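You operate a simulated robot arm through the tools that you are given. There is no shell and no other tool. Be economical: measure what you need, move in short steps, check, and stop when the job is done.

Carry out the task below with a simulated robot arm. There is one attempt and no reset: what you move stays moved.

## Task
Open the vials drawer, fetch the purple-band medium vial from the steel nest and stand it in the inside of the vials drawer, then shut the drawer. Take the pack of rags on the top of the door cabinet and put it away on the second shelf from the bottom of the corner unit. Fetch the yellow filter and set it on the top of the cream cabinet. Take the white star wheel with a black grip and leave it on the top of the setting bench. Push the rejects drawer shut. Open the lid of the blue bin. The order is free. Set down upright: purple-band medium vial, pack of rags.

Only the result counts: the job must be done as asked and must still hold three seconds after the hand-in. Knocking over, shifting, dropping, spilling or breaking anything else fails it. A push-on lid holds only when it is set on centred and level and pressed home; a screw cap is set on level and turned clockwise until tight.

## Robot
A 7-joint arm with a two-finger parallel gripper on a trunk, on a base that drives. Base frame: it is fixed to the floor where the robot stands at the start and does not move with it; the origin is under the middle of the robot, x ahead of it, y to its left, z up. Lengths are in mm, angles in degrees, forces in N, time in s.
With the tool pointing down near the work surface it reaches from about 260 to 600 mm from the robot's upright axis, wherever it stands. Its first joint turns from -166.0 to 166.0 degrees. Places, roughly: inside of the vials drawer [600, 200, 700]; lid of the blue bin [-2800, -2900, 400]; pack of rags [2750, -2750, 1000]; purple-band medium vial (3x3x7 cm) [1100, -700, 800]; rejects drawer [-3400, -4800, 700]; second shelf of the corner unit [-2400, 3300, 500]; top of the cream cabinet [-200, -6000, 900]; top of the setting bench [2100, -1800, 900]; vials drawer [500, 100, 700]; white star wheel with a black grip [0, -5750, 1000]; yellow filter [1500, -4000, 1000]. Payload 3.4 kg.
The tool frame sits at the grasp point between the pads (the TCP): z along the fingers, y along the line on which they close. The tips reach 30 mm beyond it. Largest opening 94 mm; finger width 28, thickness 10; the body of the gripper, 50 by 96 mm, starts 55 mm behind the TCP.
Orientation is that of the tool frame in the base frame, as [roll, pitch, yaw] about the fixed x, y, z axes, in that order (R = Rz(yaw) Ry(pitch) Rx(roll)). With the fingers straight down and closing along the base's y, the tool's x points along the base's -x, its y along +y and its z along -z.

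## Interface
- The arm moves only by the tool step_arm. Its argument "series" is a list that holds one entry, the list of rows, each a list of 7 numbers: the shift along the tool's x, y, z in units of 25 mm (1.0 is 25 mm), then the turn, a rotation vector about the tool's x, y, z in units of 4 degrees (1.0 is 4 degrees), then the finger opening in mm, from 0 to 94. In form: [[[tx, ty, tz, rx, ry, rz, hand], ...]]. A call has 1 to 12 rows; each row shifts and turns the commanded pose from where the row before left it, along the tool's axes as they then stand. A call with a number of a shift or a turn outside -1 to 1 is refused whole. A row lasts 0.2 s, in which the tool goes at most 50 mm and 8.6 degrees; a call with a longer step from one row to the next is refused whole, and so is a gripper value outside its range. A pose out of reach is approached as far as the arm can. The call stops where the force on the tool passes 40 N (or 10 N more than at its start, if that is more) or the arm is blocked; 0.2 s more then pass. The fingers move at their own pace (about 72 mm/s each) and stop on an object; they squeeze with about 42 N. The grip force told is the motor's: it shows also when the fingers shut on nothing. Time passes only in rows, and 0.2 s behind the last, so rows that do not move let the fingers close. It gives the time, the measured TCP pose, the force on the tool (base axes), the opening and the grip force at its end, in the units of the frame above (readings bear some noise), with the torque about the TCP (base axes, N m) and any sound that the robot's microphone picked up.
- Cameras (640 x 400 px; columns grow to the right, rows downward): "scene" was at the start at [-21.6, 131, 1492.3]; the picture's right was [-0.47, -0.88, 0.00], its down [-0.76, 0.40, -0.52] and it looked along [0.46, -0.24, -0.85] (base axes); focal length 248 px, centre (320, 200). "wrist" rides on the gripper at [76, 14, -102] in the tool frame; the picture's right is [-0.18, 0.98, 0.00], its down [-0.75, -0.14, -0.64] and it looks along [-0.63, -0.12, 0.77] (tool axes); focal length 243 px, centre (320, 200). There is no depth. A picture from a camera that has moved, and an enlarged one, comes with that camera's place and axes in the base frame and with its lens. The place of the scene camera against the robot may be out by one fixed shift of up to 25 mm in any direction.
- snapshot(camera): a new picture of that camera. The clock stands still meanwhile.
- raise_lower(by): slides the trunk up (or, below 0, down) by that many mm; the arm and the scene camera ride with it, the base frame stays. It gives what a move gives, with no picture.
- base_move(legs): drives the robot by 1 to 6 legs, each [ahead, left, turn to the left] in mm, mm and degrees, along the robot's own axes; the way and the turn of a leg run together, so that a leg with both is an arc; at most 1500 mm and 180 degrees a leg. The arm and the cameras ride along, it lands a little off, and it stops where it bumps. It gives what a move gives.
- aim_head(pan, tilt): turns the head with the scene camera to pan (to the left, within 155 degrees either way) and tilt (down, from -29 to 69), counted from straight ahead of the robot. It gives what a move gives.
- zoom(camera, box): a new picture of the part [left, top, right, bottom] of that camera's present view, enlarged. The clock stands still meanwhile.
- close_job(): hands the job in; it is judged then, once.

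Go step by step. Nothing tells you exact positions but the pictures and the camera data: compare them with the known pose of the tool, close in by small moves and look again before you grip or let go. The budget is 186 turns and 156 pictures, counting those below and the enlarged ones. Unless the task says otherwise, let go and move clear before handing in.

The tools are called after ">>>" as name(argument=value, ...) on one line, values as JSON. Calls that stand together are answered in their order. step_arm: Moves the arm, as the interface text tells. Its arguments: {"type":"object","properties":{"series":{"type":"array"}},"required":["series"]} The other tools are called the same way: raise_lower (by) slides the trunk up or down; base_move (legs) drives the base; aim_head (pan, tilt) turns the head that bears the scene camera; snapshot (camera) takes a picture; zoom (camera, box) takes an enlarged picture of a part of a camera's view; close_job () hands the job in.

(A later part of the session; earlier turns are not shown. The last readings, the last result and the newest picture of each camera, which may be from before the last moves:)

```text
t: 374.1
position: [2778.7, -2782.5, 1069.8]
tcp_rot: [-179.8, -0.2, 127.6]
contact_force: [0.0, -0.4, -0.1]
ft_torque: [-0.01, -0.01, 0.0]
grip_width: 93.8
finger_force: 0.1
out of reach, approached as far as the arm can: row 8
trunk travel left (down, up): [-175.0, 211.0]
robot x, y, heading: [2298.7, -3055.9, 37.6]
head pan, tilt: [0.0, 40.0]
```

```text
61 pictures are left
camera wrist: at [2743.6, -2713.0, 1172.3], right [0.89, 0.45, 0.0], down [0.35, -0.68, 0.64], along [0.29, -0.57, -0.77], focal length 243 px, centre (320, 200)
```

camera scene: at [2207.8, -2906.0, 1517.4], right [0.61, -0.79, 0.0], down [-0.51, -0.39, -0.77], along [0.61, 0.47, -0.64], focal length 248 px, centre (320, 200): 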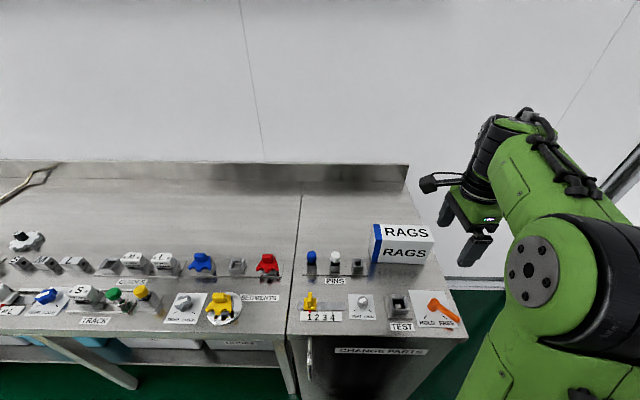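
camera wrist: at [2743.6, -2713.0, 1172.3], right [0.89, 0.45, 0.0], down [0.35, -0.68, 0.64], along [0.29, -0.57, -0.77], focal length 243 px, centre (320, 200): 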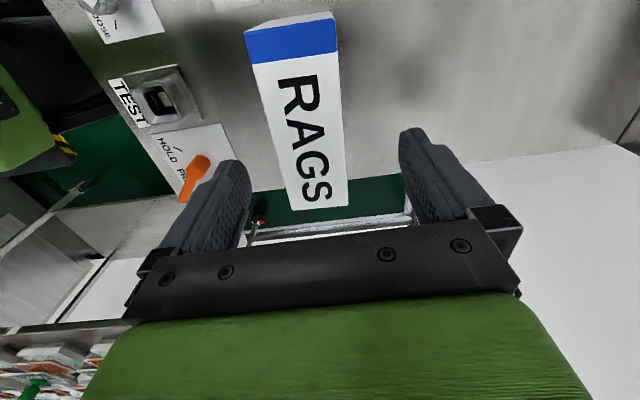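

Box centre ≈ s 3924, n 512, turned ~3°. Align and lower to just above it.

>>> step_arm(series=[[[-0.55, -0.35, 0, 0, 0, 0.85, 94], [-0.55, -0.35, 0, 0, 0, 0, 94], [0, 0, 0.9, 0, 0, 0, 94], [0, 0, 0.9, 0, 0, 0, 94], [0, 0, 0.9, 0, 0, 0, 94]]])

>>> snapshot(camera="wrist")

```text
t: 375.3
position: [2782.2, -2816.3, 1004.1]
tcp_rot: [-179.8, 0.0, 124.3]
contact_force: [-0.6, 0.4, -0.3]
ft_torque: [0.01, -0.01, 0.01]
grip_width: 94.1
finger_force: 0.1
trunk travel left (down, up): [-175.0, 211.0]
robot x, y, heading: [2299.5, -3053.7, 37.6]
head pan, tilt: [0.0, 40.0]
```

```text
60 pictures are left
camera wrist: at [2751.2, -2744.3, 1106.3], right [0.92, 0.4, 0.0], down [0.31, -0.7, 0.64], along [0.25, -0.59, -0.77], focal length 243 px, centre (320, 200)
```

wrist: 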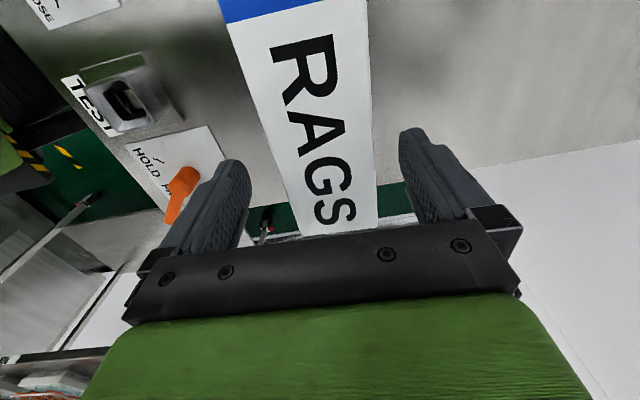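

Well centred. Descend and grip.

>>> step_arm(series=[[[0, 0, 0.9, 0, 0, 0, 94], [0, 0, 0.9, 0, 0, 0, 94], [0, 0, 0.9, 0, 0, 0, 94], [0, 0, 0.7, 0, 0, 0, 94], [0, 0, 0, 0, 0, 0, 60], [0, 0, 0, 0, 0, 0, 60], [0, 0, 0, 0, 0, 0, 60]]])

>>> step_arm(series=[[[0, 0, -0.4, 0, 0, 0, 60], [0, 0, -0.8, 0, 0, 0, 60], [0, 0, -0.8, 0, 0, 0, 60], [0, 0, -0.8, 0, 0, 0, 60], [0, 0, -0.8, 0, 0, 0, 60]]])

>>> snapshot(camera="scene")

```text
t: 376.9
position: [2780.1, -2816.9, 917.3]
tcp_rot: [-179.8, -0.2, 124.2]
contact_force: [0.8, 1.2, 0.6]
ft_torque: [0.08, -0.13, -0.04]
grip_width: 68.9
finger_force: 41.9
trunk travel left (down, up): [-175.0, 211.0]
robot x, y, heading: [2302.0, -3054.2, 37.6]
head pan, tilt: [0.0, 40.0]
```

```text
t: 378.1
position: [2782.1, -2817.4, 1006.0]
tcp_rot: [-179.8, -0.2, 124.3]
contact_force: [0.5, -0.1, -2.4]
ft_torque: [-0.02, -0.03, 0.0]
grip_width: 69.0
finger_force: 42.4
trunk travel left (down, up): [-175.0, 211.0]
robot x, y, heading: [2300.2, -3054.1, 37.4]
head pan, tilt: [0.0, 40.0]
```

```text
59 pictures are left
camera scene: at [2206.8, -2906.5, 1517.4], right [0.61, -0.79, 0.0], down [-0.51, -0.39, -0.77], along [0.61, 0.47, -0.64], focal length 248 px, centre (320, 200)
```

scene: 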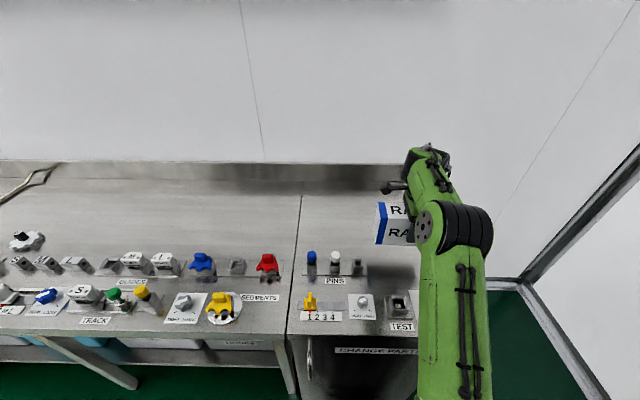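

Lifted. Raise a bit more and rotate the box by ~93°.

>>> step_arm(series=[[[0, 0, -0.8, 0, 0, -1, 60], [0, 0, -0.8, 0, 0, -1, 60], [0, 0, 0, 0, 0, -1, 60], [0, 0, 0, 0, 0, -1, 60], [0, 0, 0, 0, 0, -1, 60], [0, 0, 0, 0, 0, -1, 60], [0, 0, 0, 0, 0, -1, 60], [0, 0, 0, 0, 0, -1, 60], [0, 0, 0, 0, 0, -1, 60], [0, 0, 0, 0, 0, -1, 60], [0, 0, 0, 0, 0, -1, 60], [0, 0, 0, 0, 0, -1, 60]]])

>>> step_arm(series=[[[0, 0, 0, 0, 0, -1, 60], [0, 0, 0, 0, 0, -1, 60], [0, 0, 0, 0, 0, -1, 60], [0, 0, 0, 0, 0, -1, 60], [0, 0, 0, 0, 0, -1, 60], [0, 0, 0, 0, 0, -1, 60], [0, 0, 0, 0, 0, -1, 60], [0, 0, 0, 0, 0, -1, 60], [0, 0, 0, 0, 0, -1, 60], [0, 0, 0, 0, 0, -1, 60], [0, 0, 0, 0, 0, -1, 60], [0, 0, 0, 0, 0, -0.2, 60]]])

>>> step_arm(series=[[[-1, 0, 0.4, 0, 0, 0, 60], [-0.8, 0, 0.6, 0, 0, 0, 60], [0, 0, 1, 0, 0, 0, 60], [0, 0, 0.6, 0, 0, 0, 60]]])

>>> snapshot(camera="wrist")

>>> snapshot(camera="scene")

```text
t: 380.7
position: [2781.7, -2816.6, 1047.1]
tcp_rot: [-180.0, -0.3, 172.4]
contact_force: [-0.1, 0.4, -2.6]
ft_torque: [0.01, -0.01, 0.01]
grip_width: 69.0
finger_force: 42.0
trunk travel left (down, up): [-175.0, 211.0]
robot x, y, heading: [2302.5, -3054.0, 37.6]
head pan, tilt: [0.0, 40.0]
```

```text
t: 383.3
position: [2781.4, -2815.2, 1047.5]
tcp_rot: [179.8, -0.1, -142.9]
contact_force: [0.5, 0.8, -3.3]
ft_torque: [0.04, 0.02, -0.01]
grip_width: 69.1
finger_force: 41.8
trunk travel left (down, up): [-175.0, 211.0]
robot x, y, heading: [2303.7, -3055.8, 37.5]
head pan, tilt: [0.0, 40.0]
```

```text
t: 384.3
position: [2817.0, -2787.7, 982.2]
tcp_rot: [179.9, -0.2, -143.0]
contact_force: [0.1, -0.3, -3.3]
ft_torque: [0.0, -0.02, 0.0]
grip_width: 69.0
finger_force: 42.0
trunk travel left (down, up): [-175.0, 211.0]
robot x, y, heading: [2303.9, -3050.0, 37.6]
head pan, tilt: [0.0, 40.0]
```

```text
58 pictures are left
camera wrist: at [2748.0, -2822.1, 1083.9], right [-0.45, 0.9, 0.0], down [0.69, 0.34, 0.64], along [0.57, 0.29, -0.77], focal length 243 px, centre (320, 200)
```

wrist: 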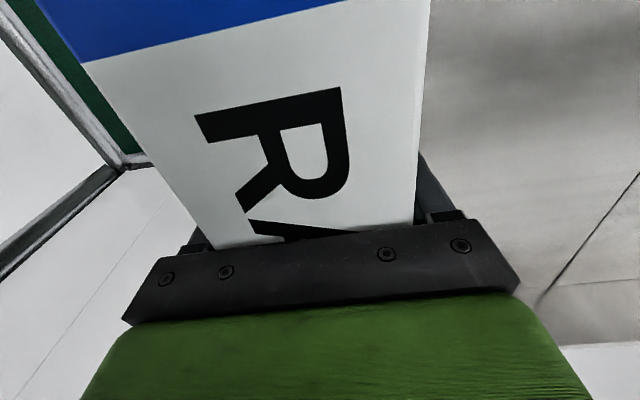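

```text
57 pictures are left
camera scene: at [2207.6, -2906.2, 1517.4], right [0.61, -0.79, 0.0], down [-0.51, -0.39, -0.77], along [0.61, 0.47, -0.64], focal length 248 px, centre (320, 200)
```

scene: 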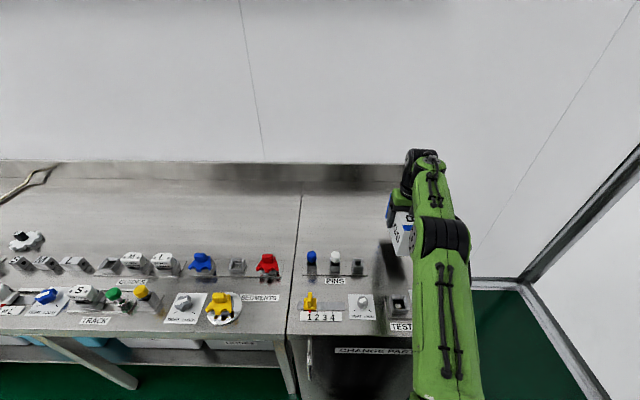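

>>> step_arm(series=[[[0, 0, 0.8, 0, 0, 0, 60], [0, 0, 0.8, 0, 0, 0, 60], [0, 0, 0.4, 0, 0, 0, 60], [0, 0, 0.3, 0, 0, 0, 60], [0, 0, 0.2, 0, 0, 0, 60]]])

>>> step_arm(series=[[[0, 0, 0, 0, 0, 0, 80], [0, 0, 0, 0, 0, 0, 94], [0, 0, -0.6, 0, 0, 0, 94], [0, 0, -1, 0, 0, 0, 94], [0, 0, -1, 0, 0, 0, 94], [0, 0, -1, 0, 0, 0, 94], [0, 0, -1, 0, 0, 0, 94], [1, 0, -1, 0, 0, 0, 94], [1, 0, -1, 0, 0, 0, 94], [1, 0, -1, 0, 0, 0, 94], [1, 0, -1, 0, 0, 0, 94]]])

>>> snapshot(camera="wrist")

```text
t: 385.5
position: [2817.6, -2788.1, 918.7]
tcp_rot: [179.9, -0.2, -142.9]
contact_force: [0.7, -0.2, -1.9]
ft_torque: [0.04, -0.02, -0.04]
grip_width: 69.1
finger_force: 42.4
trunk travel left (down, up): [-175.0, 211.0]
robot x, y, heading: [2301.5, -3053.2, 37.6]
head pan, tilt: [0.0, 40.0]
```

```text
t: 387.9
position: [2731.1, -2856.3, 1133.1]
tcp_rot: [179.8, -0.1, -143.0]
contact_force: [-0.8, -0.1, 1.0]
ft_torque: [0.0, -0.02, 0.01]
grip_width: 93.4
finger_force: 0.0
out of reach, approached as far as the arm can: row 7
trunk travel left (down, up): [-175.0, 211.0]
robot x, y, heading: [2302.2, -3054.0, 37.7]
head pan, tilt: [0.0, 40.0]
```

```text
56 pictures are left
camera wrist: at [2661.8, -2890.4, 1235.7], right [-0.45, 0.9, 0.0], down [0.69, 0.34, 0.64], along [0.57, 0.29, -0.77], focal length 243 px, centre (320, 200)
```

wrist: 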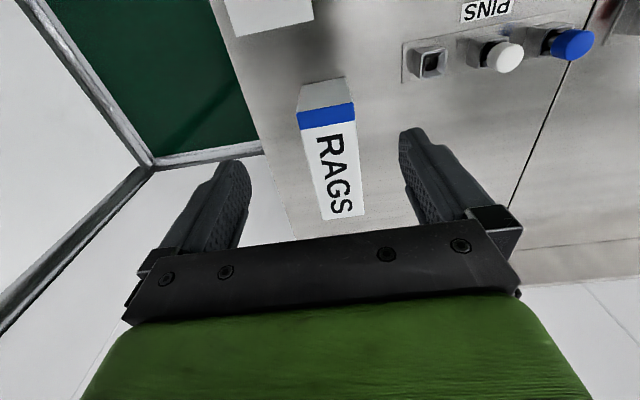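

Box now points inward (s≈3919, n 475–647). Tilt the tool forward for the front grip.

>>> step_arm(series=[[[0, 0.25, 0, 0, -1, 0, 94], [0, 0, 0, 0, -1, 0, 94], [0, 0, 0, 0, -1, 0, 94], [0, 0, 0, 0, -1, 0, 94], [0, 0, 0, 0, -1, 0, 94], [0, 0, 0, 0, -1, 0, 94], [0, 0, 0, 0, -1, 0, 94], [0, 0, 0, 0, -1, 0, 94], [0, 0, 0, 0, -1, 0, 94], [0, 0, 0, 0, -1, 0, 94], [0, 0, 0, 0, -1, 0, 94], [0, 0, 0, 0, -1, 0, 94]]])

>>> step_arm(series=[[[0, 0, 0, 0, -1, 0, 94], [0, 0, 0, 0, -1, 0, 94], [0.8, 0, 0.1, 0, 0, 0, 94], [0.8, 0, 0.1, 0, 0, 0, 94], [0.8, 0, 0.1, 0, 0, 0, 94], [0.8, 0, 0.1, 0, 0, 0, 94], [0.8, 0, 0.1, 0, 0, 0, 94]]])

>>> snapshot(camera="wrist")

```text
t: 390.5
position: [2729.3, -2851.5, 1132.7]
tcp_rot: [179.9, 47.8, -143.2]
contact_force: [0.5, 0.1, 0.2]
ft_torque: [-0.02, -0.03, -0.03]
grip_width: 94.2
finger_force: 0.0
trunk travel left (down, up): [-175.0, 211.0]
robot x, y, heading: [2298.5, -3052.4, 37.8]
head pan, tilt: [0.0, 40.0]
```

```text
t: 392.1
position: [2693.2, -2878.9, 1043.3]
tcp_rot: [179.6, 55.9, -143.2]
contact_force: [-0.6, -0.3, 0.6]
ft_torque: [0.02, 0.01, 0.01]
grip_width: 93.9
finger_force: 0.0
trunk travel left (down, up): [-175.0, 211.0]
robot x, y, heading: [2302.7, -3055.1, 37.7]
head pan, tilt: [0.0, 40.0]
```

```text
55 pictures are left
camera wrist: at [2582.2, -2942.8, 1036.5], right [-0.51, 0.85, 0.16], down [0.0, -0.18, 0.98], along [0.86, 0.5, 0.09], focal length 243 px, centre (320, 200)
```

wrist: 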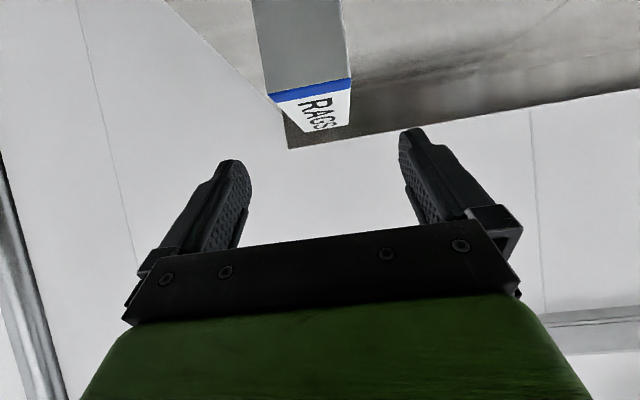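

Box centred between the fingers. Shift down-tool slightly and advance partway, then check clearance.

>>> step_arm(series=[[[0.7, 0.08, 0, 0, 0, 0, 94], [0.65, 0, 0, 0, 0, 0, 94], [0, 0, 0.8, 0, 0, 0, 94], [0, 0, 0.8, 0, 0, 0, 94], [0, 0, 0.8, 0, 0, 0, 94], [0, 0, 0.8, 0, 0, 0, 94], [0, 0, 0.8, 0, 0, 0, 94]]])

>>> zoom(camera="scene", box=[290, 140, 530, 340])

>>> snapshot(camera="wrist")

```text
t: 393.7
position: [2741.8, -2836.6, 959.3]
tcp_rot: [179.8, 55.8, -143.1]
contact_force: [0.2, -0.2, 0.5]
ft_torque: [0.03, 0.0, -0.03]
grip_width: 93.8
finger_force: 0.1
trunk travel left (down, up): [-175.0, 211.0]
robot x, y, heading: [2303.4, -3050.9, 37.6]
head pan, tilt: [0.0, 40.0]
```

```text
2.00 times, centred on (410, 240) of scene
camera zoom: at [2207.4, -2906.3, 1517.4], right [0.61, -0.79, 0.0], down [-0.51, -0.39, -0.77], along [0.61, 0.47, -0.64], focal length 496 px, centre (140, 120)
```

zoom: 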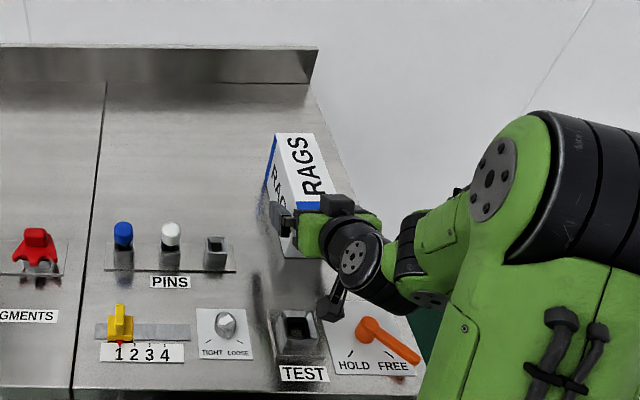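

```text
53 pictures are left
camera wrist: at [2631.2, -2902.1, 953.5], right [-0.51, 0.85, 0.15], down [0.0, -0.18, 0.98], along [0.86, 0.5, 0.09], focal length 243 px, centre (320, 200)
```

wrist: 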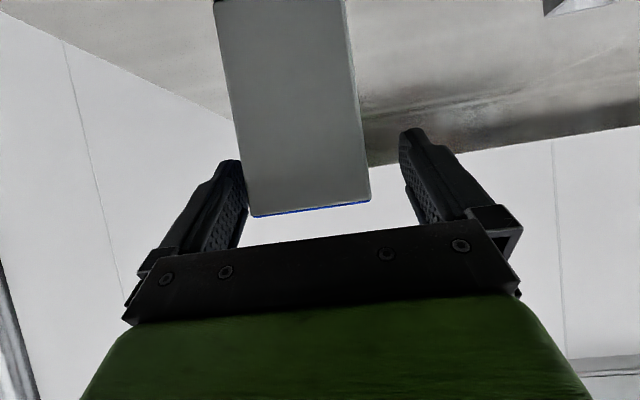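

Shift 5 mm toward the box centre and advance the rest slowly.

>>> step_arm(series=[[[0, -0.22, 0, 0, 0, 0, 94], [0, 0, 0.6, 0, 0, 0, 94], [0, 0, 0.6, 0, 0, 0, 94], [0, 0, 0.6, 0, 0, 0, 94], [0, 0, 0.6, 0, 0, 0, 94], [0, 0, 0.5, 0, 0, 0, 94]]])

>>> zoom(camera="scene", box=[330, 180, 490, 340])

```text
t: 395.1
position: [2793.4, -2804.3, 916.0]
tcp_rot: [179.6, 55.6, -143.2]
contact_force: [0.4, 0.0, 0.0]
ft_torque: [0.01, 0.0, 0.01]
grip_width: 94.1
finger_force: 0.1
trunk travel left (down, up): [-175.0, 211.0]
robot x, y, heading: [2301.2, -3051.6, 37.9]
head pan, tilt: [0.0, 40.0]
```

```text
2.50 times, centred on (410, 260) of scene
camera zoom: at [2207.4, -2906.3, 1517.3], right [0.61, -0.79, 0.0], down [-0.51, -0.39, -0.77], along [0.61, 0.47, -0.64], focal length 619 px, centre (95, 50)
```

zoom: 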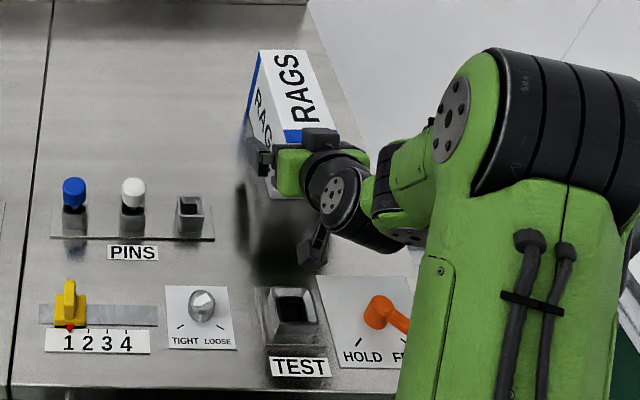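

Clear. Close on the box and lift.

>>> step_arm(series=[[[0, 0, 0, 0, 0, 0, 60], [0, 0, 0, 0, 0, 0, 60], [0, 0, 0, 0, 0, 0, 60], [0, 0, 0, 0, 0, 0, 60], [-0.41, 0, -0.28, 0, 0, 0, 60], [-0.83, 0, -0.56, 0, 0, 0, 60], [-0.83, 0, -0.56, 0, 0, 0, 60], [-0.83, 0, -0.56, 0, 0, 0, 60], [-0.83, 0, -0.56, 0, 0, 0, 60], [-0.83, 0, -0.56, 0, 0, 0, 60]]])

>>> snapshot(camera="scene")

>>> snapshot(camera="wrist")

```text
t: 397.3
position: [2793.1, -2805.9, 1058.1]
tcp_rot: [179.6, 55.7, -143.2]
contact_force: [0.3, -0.3, -2.8]
ft_torque: [-0.11, 0.1, -0.01]
grip_width: 69.1
finger_force: 42.0
trunk travel left (down, up): [-175.0, 211.0]
robot x, y, heading: [2304.0, -3052.2, 37.4]
head pan, tilt: [0.0, 40.0]
```

```text
51 pictures are left
camera scene: at [2206.5, -2906.9, 1517.4], right [0.61, -0.79, 0.0], down [-0.51, -0.39, -0.77], along [0.61, 0.47, -0.64], focal length 248 px, centre (320, 200)
```

scene: 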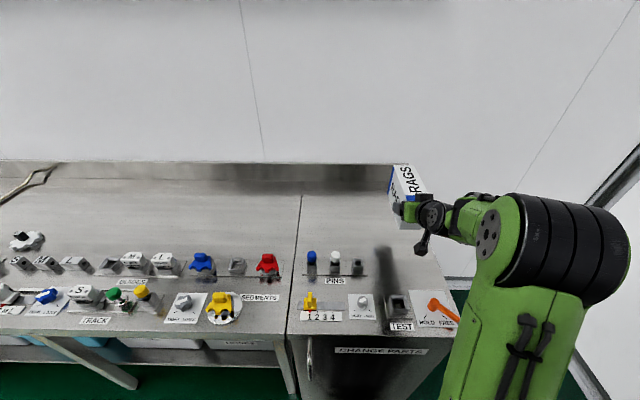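

```text
50 pictures are left
camera wrist: at [2681.5, -2871.4, 1052.2], right [-0.51, 0.85, 0.16], down [0.0, -0.18, 0.98], along [0.86, 0.5, 0.09], focal length 243 px, centre (320, 200)
```

wrist: 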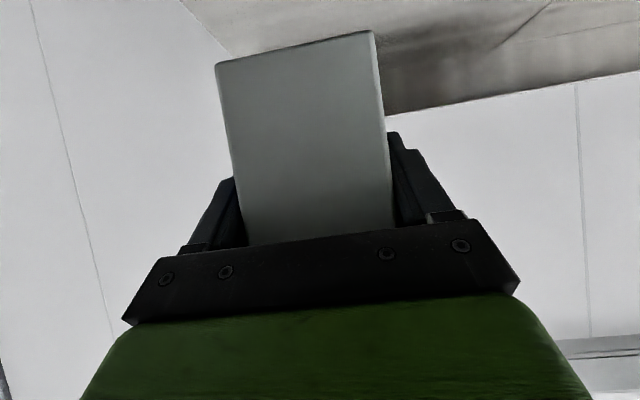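

Box held level. Retract, back into the aisle, and start the drive to the corner unit.

>>> base_move(legs=[[-560, 0, 0]])

>>> step_arm(series=[[[0.45, 0, -0.66, 0, 0, 0, 60], [0.45, 0, -0.66, 0, 0, 0, 60], [0.45, 0, -0.66, 0, 0, 0, 60], [0.45, 0, -0.66, 0, 0, 0, 60], [0.45, 0, -0.66, 0, 0, 0, 60], [0.45, 0, -0.66, 0, 0, 0, 60]]])

>>> base_move(legs=[[0, 1500, -0.2], [0, 1500, 0]])

```text
t: 400.6
position: [2349.2, -3147.1, 1057.3]
tcp_rot: [179.8, 55.9, -143.4]
contact_force: [-0.4, 0.3, -2.5]
ft_torque: [-0.11, 0.16, 0.01]
grip_width: 69.0
finger_force: 41.7
trunk travel left (down, up): [-175.0, 211.0]
robot x, y, heading: [1858.7, -3395.7, 37.5]
head pan, tilt: [0.0, 40.0]
```

```text
t: 401.9
position: [2254.6, -3222.0, 1059.6]
tcp_rot: [179.7, 55.8, -143.2]
contact_force: [-0.5, -0.4, -3.1]
ft_torque: [-0.13, 0.14, 0.03]
grip_width: 69.2
finger_force: 42.0
trunk travel left (down, up): [-175.0, 211.0]
robot x, y, heading: [1860.9, -3394.2, 37.6]
head pan, tilt: [0.0, 40.0]
```

```text
t: 416.5
position: [390.5, -841.3, 1058.9]
tcp_rot: [179.7, 55.8, -142.1]
contact_force: [-0.8, 0.9, -2.5]
ft_torque: [-0.1, 0.1, 0.04]
grip_width: 68.9
finger_force: 41.8
trunk travel left (down, up): [-175.0, 211.0]
robot x, y, heading: [-1.5, -1020.9, 38.6]
head pan, tilt: [0.0, 40.0]
```

>>> base_move(legs=[[0, 0, -1.4], [0, 1500, 0], [0, 1400, 0], [0, 0, 90]])

>>> aim_head(pan=0, tilt=30)

>>> snapshot(camera="scene")

```text
t: 434.8
position: [-1964.9, 1703.0, 1059.5]
tcp_rot: [179.7, 55.8, -52.5]
contact_force: [-0.1, -0.3, -2.5]
ft_torque: [-0.12, -0.09, 0.0]
grip_width: 69.2
finger_force: 42.1
trunk travel left (down, up): [-175.0, 211.0]
robot x, y, heading: [-1786.4, 1308.9, 128.1]
head pan, tilt: [0.0, 40.0]
```

```text
t: 435.6
position: [-1966.3, 1703.4, 1058.6]
tcp_rot: [179.8, 55.8, -52.5]
contact_force: [-0.7, 0.4, -3.1]
ft_torque: [-0.16, -0.09, 0.0]
grip_width: 69.1
finger_force: 41.6
trunk travel left (down, up): [-175.0, 211.0]
robot x, y, heading: [-1788.6, 1308.1, 128.0]
head pan, tilt: [0.0, 30.0]
```

```text
49 pictures are left
camera scene: at [-1948.0, 1250.3, 1532.7], right [0.79, 0.62, 0.0], down [0.31, -0.39, -0.87], along [-0.54, 0.68, -0.5], focal length 248 px, centre (320, 200)
```

scene: 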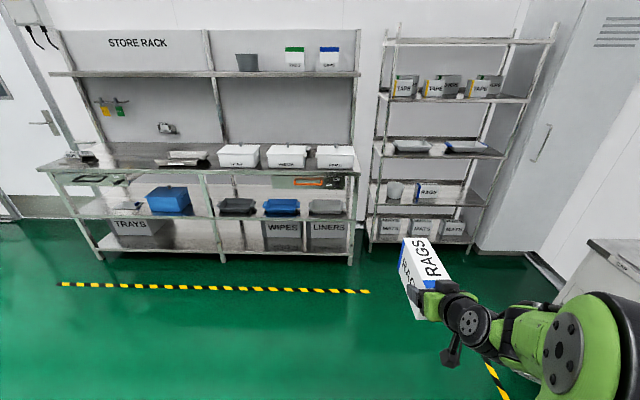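

The corner unit's second shelf already holds a RAGS box and a jug. Zoom there.

>>> zoom(camera="scene", box=[355, 130, 515, 250])

```text
3.33 times, centred on (435, 190) of scene
camera zoom: at [-1948.0, 1250.3, 1532.7], right [0.79, 0.62, 0.0], down [0.31, -0.39, -0.87], along [-0.54, 0.68, -0.5], focal length 826 px, centre (-63, 233)
```

zoom: 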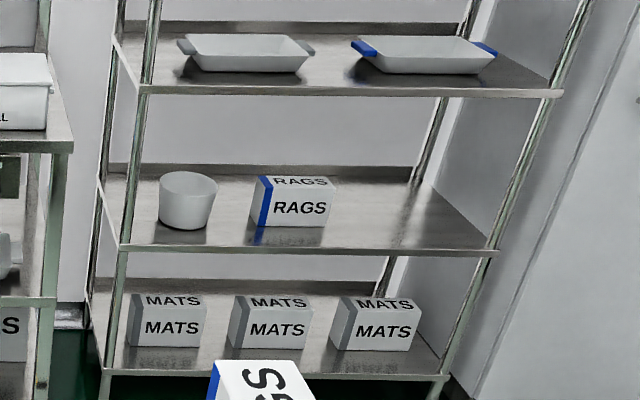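

Free space right of the existing rags (n≈200–500) on the shelf at z≈500. Drive in front of it.

>>> base_move(legs=[[0, 0, -0.8], [1130, 0, 0], [0, -870, 0]])

>>> raise_lower(by=-175)

>>> aim_head(pan=0, tilt=45)

>>> snapshot(camera="scene")

```text
t: 445.9
position: [-1981.1, 3144.6, 1059.2]
tcp_rot: [179.5, 55.7, -51.8]
contact_force: [0.8, 0.3, -3.0]
ft_torque: [-0.15, -0.08, 0.02]
grip_width: 69.1
finger_force: 41.8
trunk travel left (down, up): [-175.0, 211.0]
robot x, y, heading: [-1798.5, 2757.1, 129.3]
head pan, tilt: [0.0, 30.0]
```

```text
t: 447.9
position: [-1980.5, 3145.1, 883.6]
tcp_rot: [179.7, 55.8, -51.7]
contact_force: [0.7, 0.0, -3.2]
ft_torque: [-0.15, -0.07, 0.0]
grip_width: 69.3
finger_force: 41.7
trunk travel left (down, up): [0.0, 386.0]
robot x, y, heading: [-1797.0, 2753.9, 129.2]
head pan, tilt: [0.0, 30.0]
```

```text
t: 448.6
position: [-1980.8, 3143.7, 882.9]
tcp_rot: [179.6, 55.8, -51.7]
contact_force: [-0.5, -0.4, -3.1]
ft_torque: [-0.17, -0.08, 0.0]
grip_width: 69.0
finger_force: 41.9
trunk travel left (down, up): [0.0, 386.0]
robot x, y, heading: [-1794.1, 2755.8, 129.2]
head pan, tilt: [0.0, 45.0]
```

```text
47 pictures are left
camera scene: at [-1949.3, 2684.9, 1335.5], right [0.78, 0.63, 0.0], down [0.45, -0.55, -0.71], along [-0.45, 0.55, -0.71], focal length 248 px, centre (320, 200)
```

scene: 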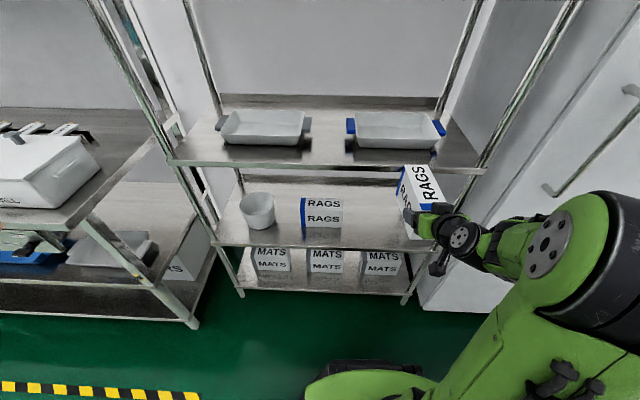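

Turn slightly, then lower the box to shelf level in front of the rack.

>>> base_move(legs=[[0, 0, -2]])

>>> step_arm(series=[[[0.78, 0.2, 0.53, 0, 0, 0, 60], [0.78, 0.2, 0.53, 0, 0, 0, 60], [0.78, 0.2, 0.53, 0, 0, 0, 60], [0.78, 0.2, 0.53, 0, 0, 0, 60], [0.78, 0.2, 0.53, 0, 0, 0, 60], [0.78, 0.2, 0.53, 0, 0, 0, 60], [0.78, 0.2, 0.53, 0, 0, 0, 60], [0.78, 0.2, 0.53, 0, 0, 0, 60], [0.78, 0.2, 0.53, 0, 0, 0, 60], [0.78, 0.2, 0.53, 0, 0, 0, 60], [0.78, 0.2, 0.53, 0, 0, 0, 60]]])

>>> snapshot(camera="scene")

>>> snapshot(camera="wrist")

```text
t: 449.4
position: [-1966.7, 3150.1, 884.2]
tcp_rot: [179.6, 55.7, -53.6]
contact_force: [-0.1, 0.0, -3.1]
ft_torque: [-0.15, -0.11, -0.01]
grip_width: 69.3
finger_force: 41.9
trunk travel left (down, up): [0.0, 386.0]
robot x, y, heading: [-1795.2, 2749.0, 127.0]
head pan, tilt: [0.0, 45.0]
```

```text
t: 451.8
position: [-2010.3, 3119.6, 626.5]
tcp_rot: [179.8, 55.8, -53.7]
contact_force: [-1.3, 0.0, -2.8]
ft_torque: [-0.12, -0.09, 0.04]
grip_width: 69.2
finger_force: 41.8
trunk travel left (down, up): [0.0, 386.0]
robot x, y, heading: [-1799.1, 2754.1, 127.0]
head pan, tilt: [0.0, 45.0]
```

```text
46 pictures are left
camera scene: at [-1951.9, 2689.6, 1335.4], right [0.8, 0.6, 0.0], down [0.43, -0.56, -0.71], along [-0.43, 0.56, -0.71], focal length 248 px, centre (320, 200)
```

scene: 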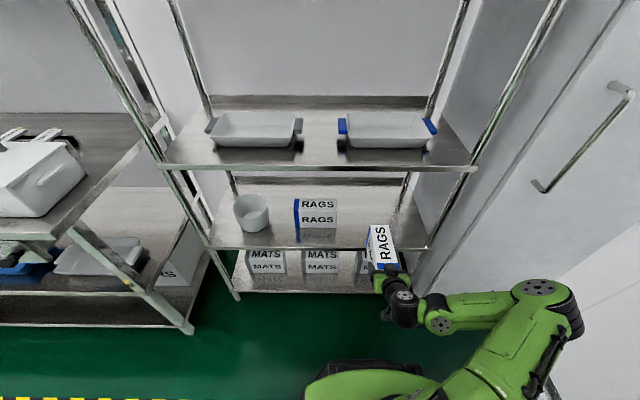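

```text
45 pictures are left
camera wrist: at [-1946.8, 3008.8, 620.8], right [-0.85, -0.5, 0.15], down [0.18, 0.0, 0.98], along [-0.49, 0.86, 0.09], focal length 243 px, centre (320, 200)
```

wrist: 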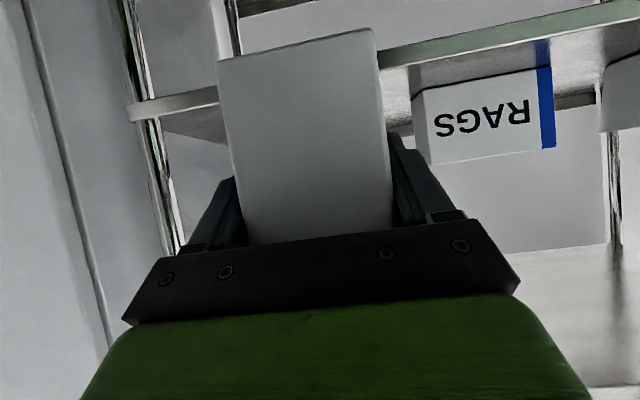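

Shelf surface is at z≈498; the box bottom is 40 mm above it with lateral clearance. Drive it in.

>>> base_move(legs=[[205, 0, 0]])

>>> snapshot(camera="wrist")

>>> snapshot(camera="scene")

```text
t: 453.4
position: [-2136.5, 3285.1, 626.6]
tcp_rot: [179.6, 55.7, -53.8]
contact_force: [-0.3, -0.1, -2.2]
ft_torque: [-0.11, -0.16, 0.0]
grip_width: 69.4
finger_force: 42.3
trunk travel left (down, up): [0.0, 386.0]
robot x, y, heading: [-1920.3, 2918.2, 127.1]
head pan, tilt: [0.0, 45.0]
```

```text
44 pictures are left
camera wrist: at [-2072.1, 3175.1, 620.8], right [-0.85, -0.5, 0.16], down [0.18, 0.0, 0.98], along [-0.49, 0.87, 0.09], focal length 243 px, centre (320, 200)
```

wrist: 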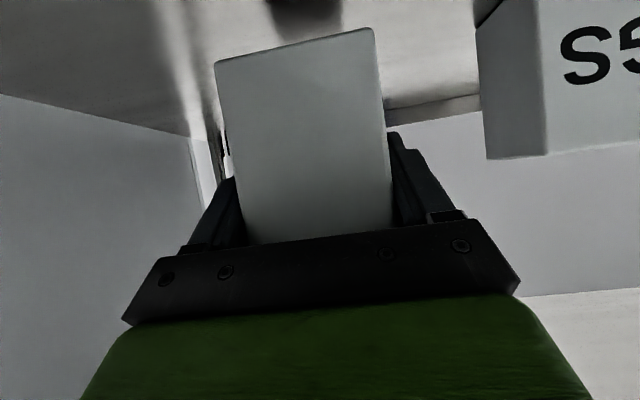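

```text
43 pictures are left
camera scene: at [-2078.1, 2856.4, 1335.4], right [0.8, 0.6, 0.0], down [0.43, -0.56, -0.71], along [-0.43, 0.56, -0.71], focal length 248 px, centre (320, 200)
```

scene: 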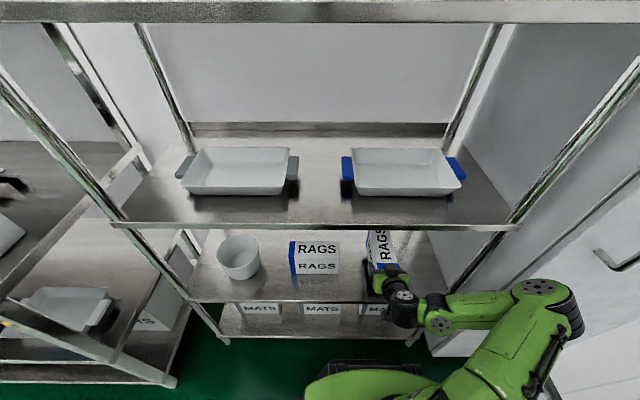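

>>> step_arm(series=[[[-0.56, 0, 0.83, 0, 0, 0, 60], [-0.56, 0, 0.83, 0, 0, 0, 60], [-0.56, 0, 0.83, 0, 0, 0, 60], [-0.56, 0, 0.83, 0, 0, 0, 60], [0.58, 0, 0.39, 0, 0, 0, 60], [0.33, 0, 0.22, 0, 0, 0, 60], [0.17, 0, 0.11, 0, 0, 0, 60], [0.17, 0, 0.11, 0, 0, 0, 60]]])

>>> zoom(camera="scene", box=[180, 210, 460, 350])

```text
t: 455.2
position: [-2193.7, 3365.9, 590.4]
tcp_rot: [179.6, 55.9, -53.8]
contact_force: [0.3, -0.5, -4.1]
ft_torque: [-0.12, -0.07, 0.0]
grip_width: 69.3
finger_force: 41.7
trunk travel left (down, up): [0.0, 386.0]
robot x, y, heading: [-1922.8, 2916.4, 127.1]
head pan, tilt: [0.0, 45.0]
```

```text
2.29 times, centred on (320, 280) of scene
camera zoom: at [-2075.0, 2852.8, 1335.6], right [0.8, 0.6, 0.0], down [0.42, -0.56, -0.71], along [-0.43, 0.57, -0.7], focal length 566 px, centre (320, 17)
```

zoom: 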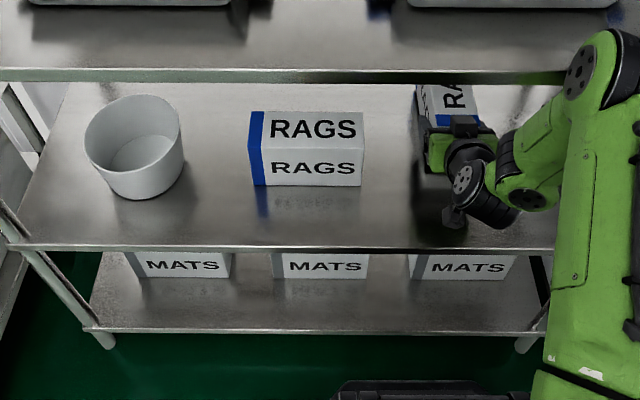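

>>> step_arm(series=[[[0.13, 0, 0.09, 0, 0, 0, 60], [0.13, 0, 0.09, 0, 0, 0, 60], [0.13, 0, 0.09, 0, 0, 0, 60], [0, 0, 0, 0, 0, 0, 60]]])

```text
t: 456.2
position: [-2192.6, 3364.8, 580.7]
tcp_rot: [179.6, 56.2, -53.8]
contact_force: [1.2, -0.4, 3.0]
ft_torque: [0.48, 0.13, -0.1]
grip_width: 69.2
finger_force: 42.3
trunk travel left (down, up): [0.0, 386.0]
robot x, y, heading: [-1919.3, 2917.9, 127.1]
head pan, tilt: [0.0, 45.0]
```

Contact with the shelf. Open and back out along the tool axis.

>>> step_arm(series=[[[0, 0, 0, 0, 0, 0, 80], [0, 0, 0, 0, 0, 0, 94], [0, 0, 0, 0, 0, 0, 94], [0, 0, -0.4, 0, 0, 0, 94], [0, 0, -0.8, 0, 0, 0, 94], [0, 0, -0.8, 0, 0, 0, 94], [0, 0, -0.8, 0, 0, 0, 94], [0, 0, -0.8, 0, 0, 0, 94]]])

>>> base_move(legs=[[-350, 0, 0]])

>>> snapshot(camera="wrist")

>>> snapshot(camera="scene")

```text
t: 458.0
position: [-2151.3, 3306.8, 629.0]
tcp_rot: [179.7, 55.8, -53.7]
contact_force: [0.4, -0.5, -0.2]
ft_torque: [-0.01, 0.02, 0.0]
grip_width: 93.8
finger_force: 0.1
trunk travel left (down, up): [0.0, 386.0]
robot x, y, heading: [-1921.4, 2918.4, 127.0]
head pan, tilt: [0.0, 45.0]
```

```text
t: 460.0
position: [-2032.7, 3082.2, 626.9]
tcp_rot: [179.6, 55.8, -50.4]
contact_force: [0.6, 0.4, 1.2]
ft_torque: [0.0, 0.01, 0.03]
grip_width: 94.3
finger_force: 0.0
trunk travel left (down, up): [0.0, 386.0]
robot x, y, heading: [-1781.1, 2710.4, 130.7]
head pan, tilt: [0.0, 45.0]
stopped in leg 1: the robot was blocked; the commanded pose is now the measured one
```

```text
41 pictures are left
camera wrist: at [-1962.6, 2976.0, 621.3], right [-0.82, -0.55, 0.16], down [0.18, 0.01, 0.98], along [-0.55, 0.83, 0.09], focal length 243 px, centre (320, 200)
```

wrist: 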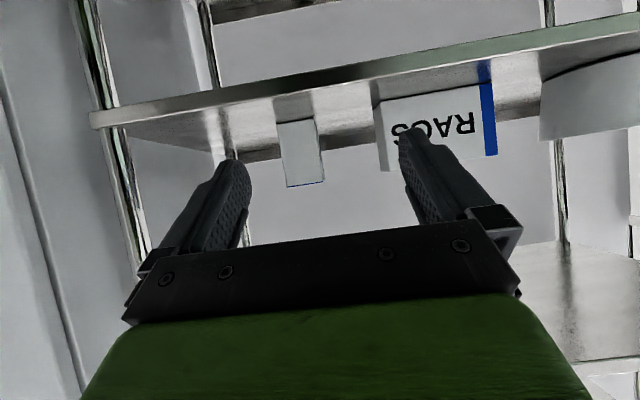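

```text
40 pictures are left
camera scene: at [-1931.0, 2638.1, 1335.5], right [0.76, 0.65, 0.0], down [0.46, -0.54, -0.71], along [-0.46, 0.54, -0.71], focal length 248 px, centre (320, 200)
```

scene: 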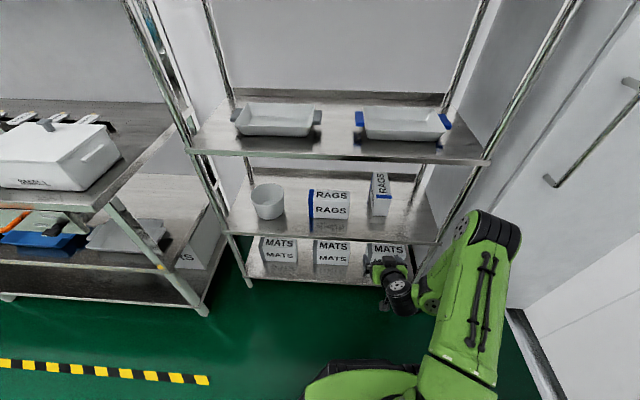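

The rags stand on the shelf; the robot's rear just bumped the neighbouring cabinet, so I'll step left before backing out. Raise the trunk first.

>>> raise_lower(by=175)

>>> base_move(legs=[[25, 0, 0], [0, 310, 0], [-600, 0, -3.5], [0, 700, 0], [-600, 0, 0], [0, 1400, 0]])

>>> aim_head(pan=-35, tilt=25)

>>> snapshot(camera="scene")

```text
t: 462.0
position: [-2034.0, 3082.7, 801.5]
tcp_rot: [179.6, 55.9, -50.3]
contact_force: [-0.4, 0.9, -0.3]
ft_torque: [-0.01, -0.01, 0.02]
grip_width: 94.0
finger_force: 0.0
trunk travel left (down, up): [-175.0, 211.0]
robot x, y, heading: [-1777.8, 2710.7, 130.7]
head pan, tilt: [0.0, 45.0]
```

```text
t: 480.4
position: [-3184.8, 702.9, 800.4]
tcp_rot: [179.6, 55.7, -53.3]
contact_force: [-0.7, -0.8, 0.2]
ft_torque: [0.01, 0.06, 0.01]
grip_width: 93.9
finger_force: 0.1
trunk travel left (down, up): [-175.0, 211.0]
robot x, y, heading: [-2951.5, 318.3, 127.3]
head pan, tilt: [0.0, 45.0]
```

```text
t: 481.4
position: [-3184.0, 703.3, 801.3]
tcp_rot: [179.6, 55.7, -53.2]
contact_force: [-0.3, -0.9, 0.3]
ft_torque: [-0.02, -0.02, -0.01]
grip_width: 94.0
finger_force: 0.0
trunk travel left (down, up): [-175.0, 211.0]
robot x, y, heading: [-2952.2, 315.2, 127.3]
head pan, tilt: [-35.0, 25.0]
```

```text
39 pictures are left
camera scene: at [-3061.5, 280.2, 1540.7], right [1.0, 0.04, 0.0], down [0.02, -0.42, -0.91], along [-0.04, 0.91, -0.42], focal length 248 px, centre (320, 200)
```

scene: 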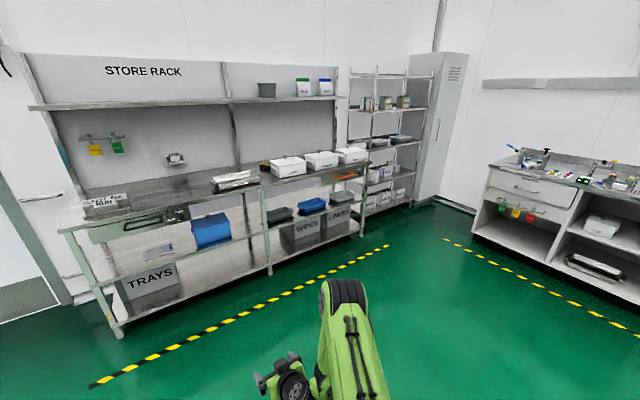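

All in order there. Now to the blue bin.

>>> base_move(legs=[[0, 1500, 0], [0, 500, 0], [0, 0, 90], [0, 0, 90], [1400, 0, 0]])

>>> aim_head(pan=8, tilt=35)

>>> snapshot(camera="scene")

```text
t: 505.3
position: [-3611.6, -2407.6, 800.4]
tcp_rot: [179.5, 55.7, 121.5]
contact_force: [0.1, -0.2, 0.1]
ft_torque: [-0.02, -0.01, 0.01]
grip_width: 94.1
finger_force: 0.2
trunk travel left (down, up): [-175.0, 211.0]
robot x, y, heading: [-3808.0, -2001.1, -57.6]
head pan, tilt: [-35.0, 25.0]
```

```text
t: 506.4
position: [-3612.6, -2408.7, 801.9]
tcp_rot: [179.7, 55.8, 121.5]
contact_force: [0.3, 0.1, -0.7]
ft_torque: [0.01, -0.02, -0.01]
grip_width: 94.0
finger_force: 0.1
trunk travel left (down, up): [-175.0, 211.0]
robot x, y, heading: [-3810.4, -2004.2, -57.8]
head pan, tilt: [8.0, 35.0]
```

```text
38 pictures are left
camera scene: at [-3679.1, -1926.4, 1525.0], right [-0.76, -0.65, 0.0], down [-0.37, 0.44, -0.82], along [0.53, -0.63, -0.57], focal length 248 px, centre (320, 200)
```

scene: 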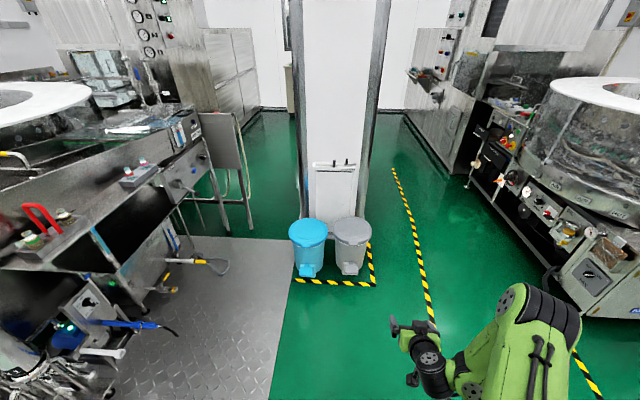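

>>> zoom(camera="scene", box=[275, 200, 385, 290])

```text
4.44 times, centred on (330, 245) of scene
camera zoom: at [-3679.1, -1926.4, 1525.0], right [-0.76, -0.65, 0.0], down [-0.37, 0.44, -0.82], along [0.53, -0.63, -0.57], focal length 1101 px, centre (276, 0)
```

zoom: 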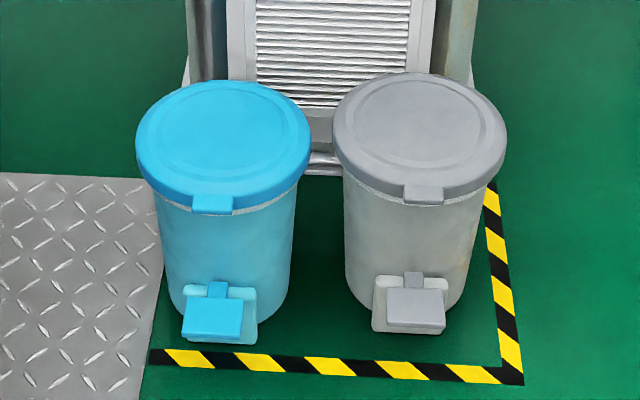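

The blue lid has a front tab facing us, hinge at the rear. I'll align in front of it, with the arm shifted left, and lower the trunk.

>>> step_arm(series=[[[0, 1, 0, 0, 0, 0, 60], [0, 1, 0, 0, 0, 0, 30], [0, 1, 0, 0, 0, 0, 0], [0, 1, 0, 0, 0, 0, 0], [0, 1, 0, 0, 0, 0, 0], [0, 1, 0, 0, 0, 0, 0]]])

>>> base_move(legs=[[0, 0, 5], [500, 196, 0]])

>>> raise_lower(by=-175)

>>> aim_head(pan=10, tilt=50)

>>> snapshot(camera="scene")

>>> snapshot(camera="wrist")

```text
t: 507.8
position: [-3504.3, -2339.9, 801.8]
tcp_rot: [179.7, 55.9, 121.8]
contact_force: [-0.5, -1.1, -0.1]
ft_torque: [0.0, 0.03, -0.01]
grip_width: 0.0
finger_force: 33.0
out of reach, approached as far as the arm can: row 3
trunk travel left (down, up): [-175.0, 211.0]
robot x, y, heading: [-3810.1, -2000.6, -57.9]
head pan, tilt: [8.0, 35.0]
```

```text
t: 511.4
position: [-3029.3, -2595.5, 802.2]
tcp_rot: [179.6, 55.9, 125.7]
contact_force: [0.2, 0.2, -0.3]
ft_torque: [0.0, -0.03, 0.01]
grip_width: 0.3
finger_force: 32.7
trunk travel left (down, up): [-175.0, 211.0]
robot x, y, heading: [-3357.5, -2278.2, -53.5]
head pan, tilt: [8.0, 35.0]
```

```text
t: 513.4
position: [-3031.2, -2594.6, 628.2]
tcp_rot: [179.6, 55.8, 125.6]
contact_force: [-0.3, 0.5, -0.7]
ft_torque: [0.02, -0.03, 0.02]
grip_width: 0.2
finger_force: 33.4
trunk travel left (down, up): [0.0, 386.0]
robot x, y, heading: [-3359.9, -2280.2, -53.7]
head pan, tilt: [8.0, 35.0]
```

```text
t: 514.1
position: [-3031.3, -2595.3, 628.2]
tcp_rot: [179.6, 55.8, 125.7]
contact_force: [0.1, -0.4, 1.2]
ft_torque: [-0.01, 0.02, 0.03]
grip_width: 0.3
finger_force: 32.9
trunk travel left (down, up): [0.0, 386.0]
robot x, y, heading: [-3356.9, -2277.6, -53.7]
head pan, tilt: [10.0, 50.0]
```

```text
36 pictures are left
camera scene: at [-3238.0, -2183.0, 1328.6], right [-0.69, -0.72, 0.0], down [-0.55, 0.53, -0.64], along [0.47, -0.44, -0.77], focal length 248 px, centre (320, 200)
```

scene: 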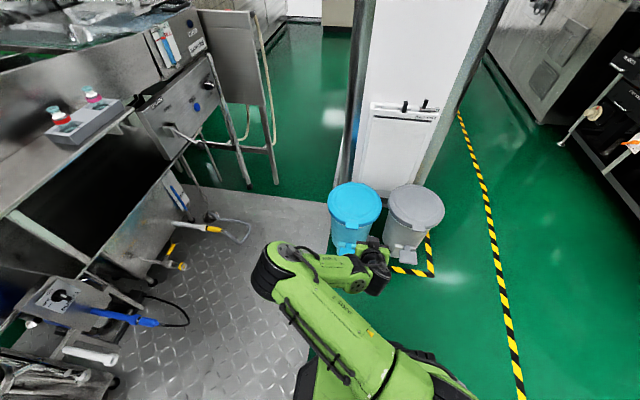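

```text
35 pictures are left
camera wrist: at [-3094.3, -2482.8, 622.2], right [0.85, 0.49, 0.16], down [-0.18, 0.0, 0.98], along [0.49, -0.87, 0.09], focal length 243 px, centre (320, 200)
```

wrist: 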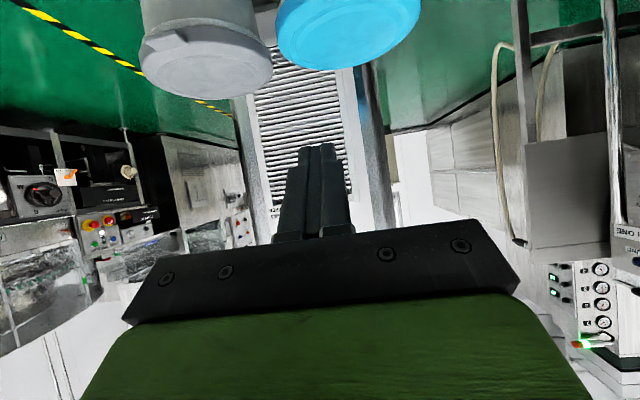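

Lower the closed fingers in front of the bin, aligned to the tab.

>>> step_arm(series=[[[0.76, 0.15, 0.52, 0, 0, 0, 0], [0.76, 0.15, 0.52, 0, 0, 0, 0], [0.76, 0.15, 0.52, 0, 0, 0, 0], [0.76, 0.15, 0.52, 0, 0, 0, 0], [0.76, 0.15, 0.52, 0, 0, 0, 0], [0.76, 0.15, 0.52, 0, 0, 0, 0], [0.76, 0.15, 0.52, 0, 0, 0, 0], [0.76, 0.15, 0.52, 0, 0, 0, 0], [0.76, 0.15, 0.52, 0, 0, 0, 0], [0.76, 0.15, 0.52, 0, 0, 0, 0]]])

>>> snapshot(camera="wrist")

```text
t: 516.3
position: [-2998.7, -2571.9, 397.9]
tcp_rot: [179.7, 55.8, 125.7]
contact_force: [-1.1, -0.1, 0.2]
ft_torque: [-0.02, -0.03, 0.0]
grip_width: 0.2
finger_force: 32.8
trunk travel left (down, up): [0.0, 386.0]
robot x, y, heading: [-3358.3, -2281.1, -53.8]
head pan, tilt: [10.0, 50.0]
```

```text
34 pictures are left
camera wrist: at [-3062.4, -2460.1, 391.7], right [0.85, 0.5, 0.16], down [-0.18, 0.0, 0.98], along [0.49, -0.87, 0.09], focal length 243 px, centre (320, 200)
```

wrist: 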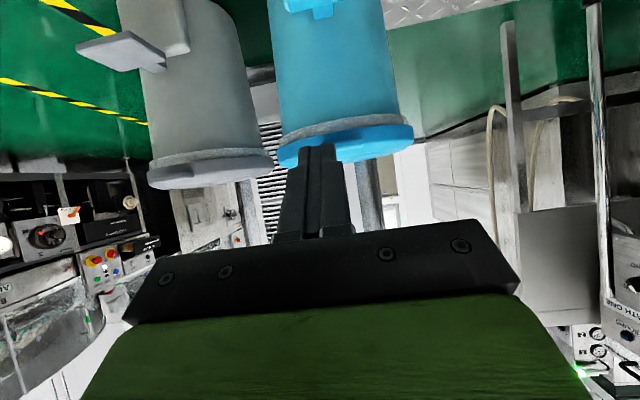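

>>> zoom(camera="wrist", box=[260, 80, 430, 200])

```text
3.33 times, centred on (345, 140) of wrist
camera zoom: at [-3062.4, -2460.1, 391.7], right [0.85, 0.5, 0.16], down [-0.18, 0.0, 0.98], along [0.49, -0.87, 0.09], focal length 809 px, centre (237, 400)
```

zoom: 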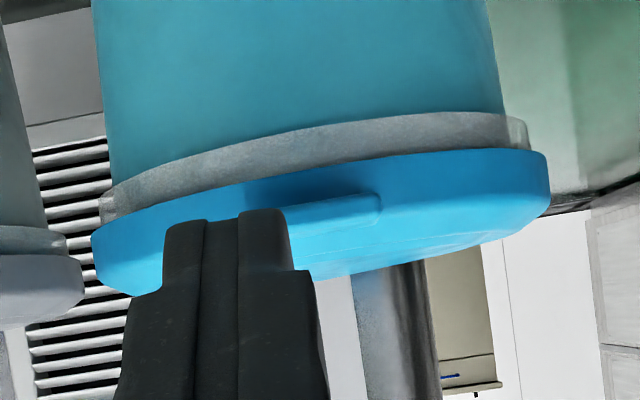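

The lid has a thin lip-tab at z≈352. I'll level the tool more, lower below the tab, and move forward under it.

>>> step_arm(series=[[[0, 0.17, 0, 0, -1, 0, 0], [0, 0.17, 0, 0, -1, 0, 0], [0, 0.17, 0, 0, -1, 0, 0], [0, 0.17, 0, 0, -1, 0, 0], [0.79, 0, 0.26, 0, 0, 0, 0], [0.79, 0, 0.26, 0, 0, 0, 0], [0.79, 0, 0.26, 0, 0, 0, 0]]])

>>> step_arm(series=[[[-0.31, 0, 0.95, 0, 0, 0, 0], [-0.31, 0, 0.95, 0, 0, 0, 0], [-0.31, 0, 0.95, 0, 0, 0, 0], [-0.31, 0, 0.95, 0, 0, 0, 0], [-0.16, 0, 0.48, 0, 0, 0, 0]]])

>>> snapshot(camera="wrist")

```text
t: 517.9
position: [-3000.0, -2555.7, 364.0]
tcp_rot: [177.8, 62.2, 125.9]
contact_force: [-0.6, 1.0, 0.0]
ft_torque: [-0.03, -0.06, -0.03]
grip_width: 0.5
finger_force: 33.1
out of reach, approached as far as the arm can: row 3, 4, 5, 6, 7
trunk travel left (down, up): [0.0, 386.0]
robot x, y, heading: [-3357.7, -2281.5, -53.7]
head pan, tilt: [10.0, 50.0]
```

```text
t: 519.1
position: [-2955.3, -2618.2, 363.7]
tcp_rot: [178.3, 63.5, 125.5]
contact_force: [0.6, -0.1, 0.4]
ft_torque: [0.01, 0.0, 0.0]
grip_width: 0.0
finger_force: 32.5
out of reach, approached as far as the arm can: row 1, 3, 4, 5
trunk travel left (down, up): [0.0, 386.0]
robot x, y, heading: [-3358.8, -2275.9, -53.6]
head pan, tilt: [10.0, 50.0]
```

```text
32 pictures are left
camera wrist: at [-3020.1, -2507.4, 340.1], right [0.83, 0.53, 0.18], down [-0.27, 0.1, 0.96], along [0.49, -0.84, 0.22], focal length 243 px, centre (320, 200)
```

wrist: 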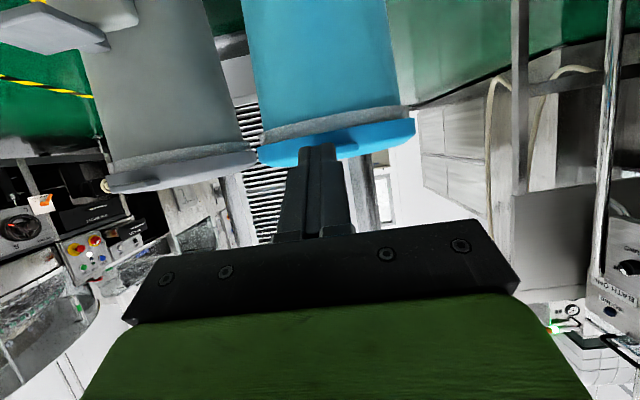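

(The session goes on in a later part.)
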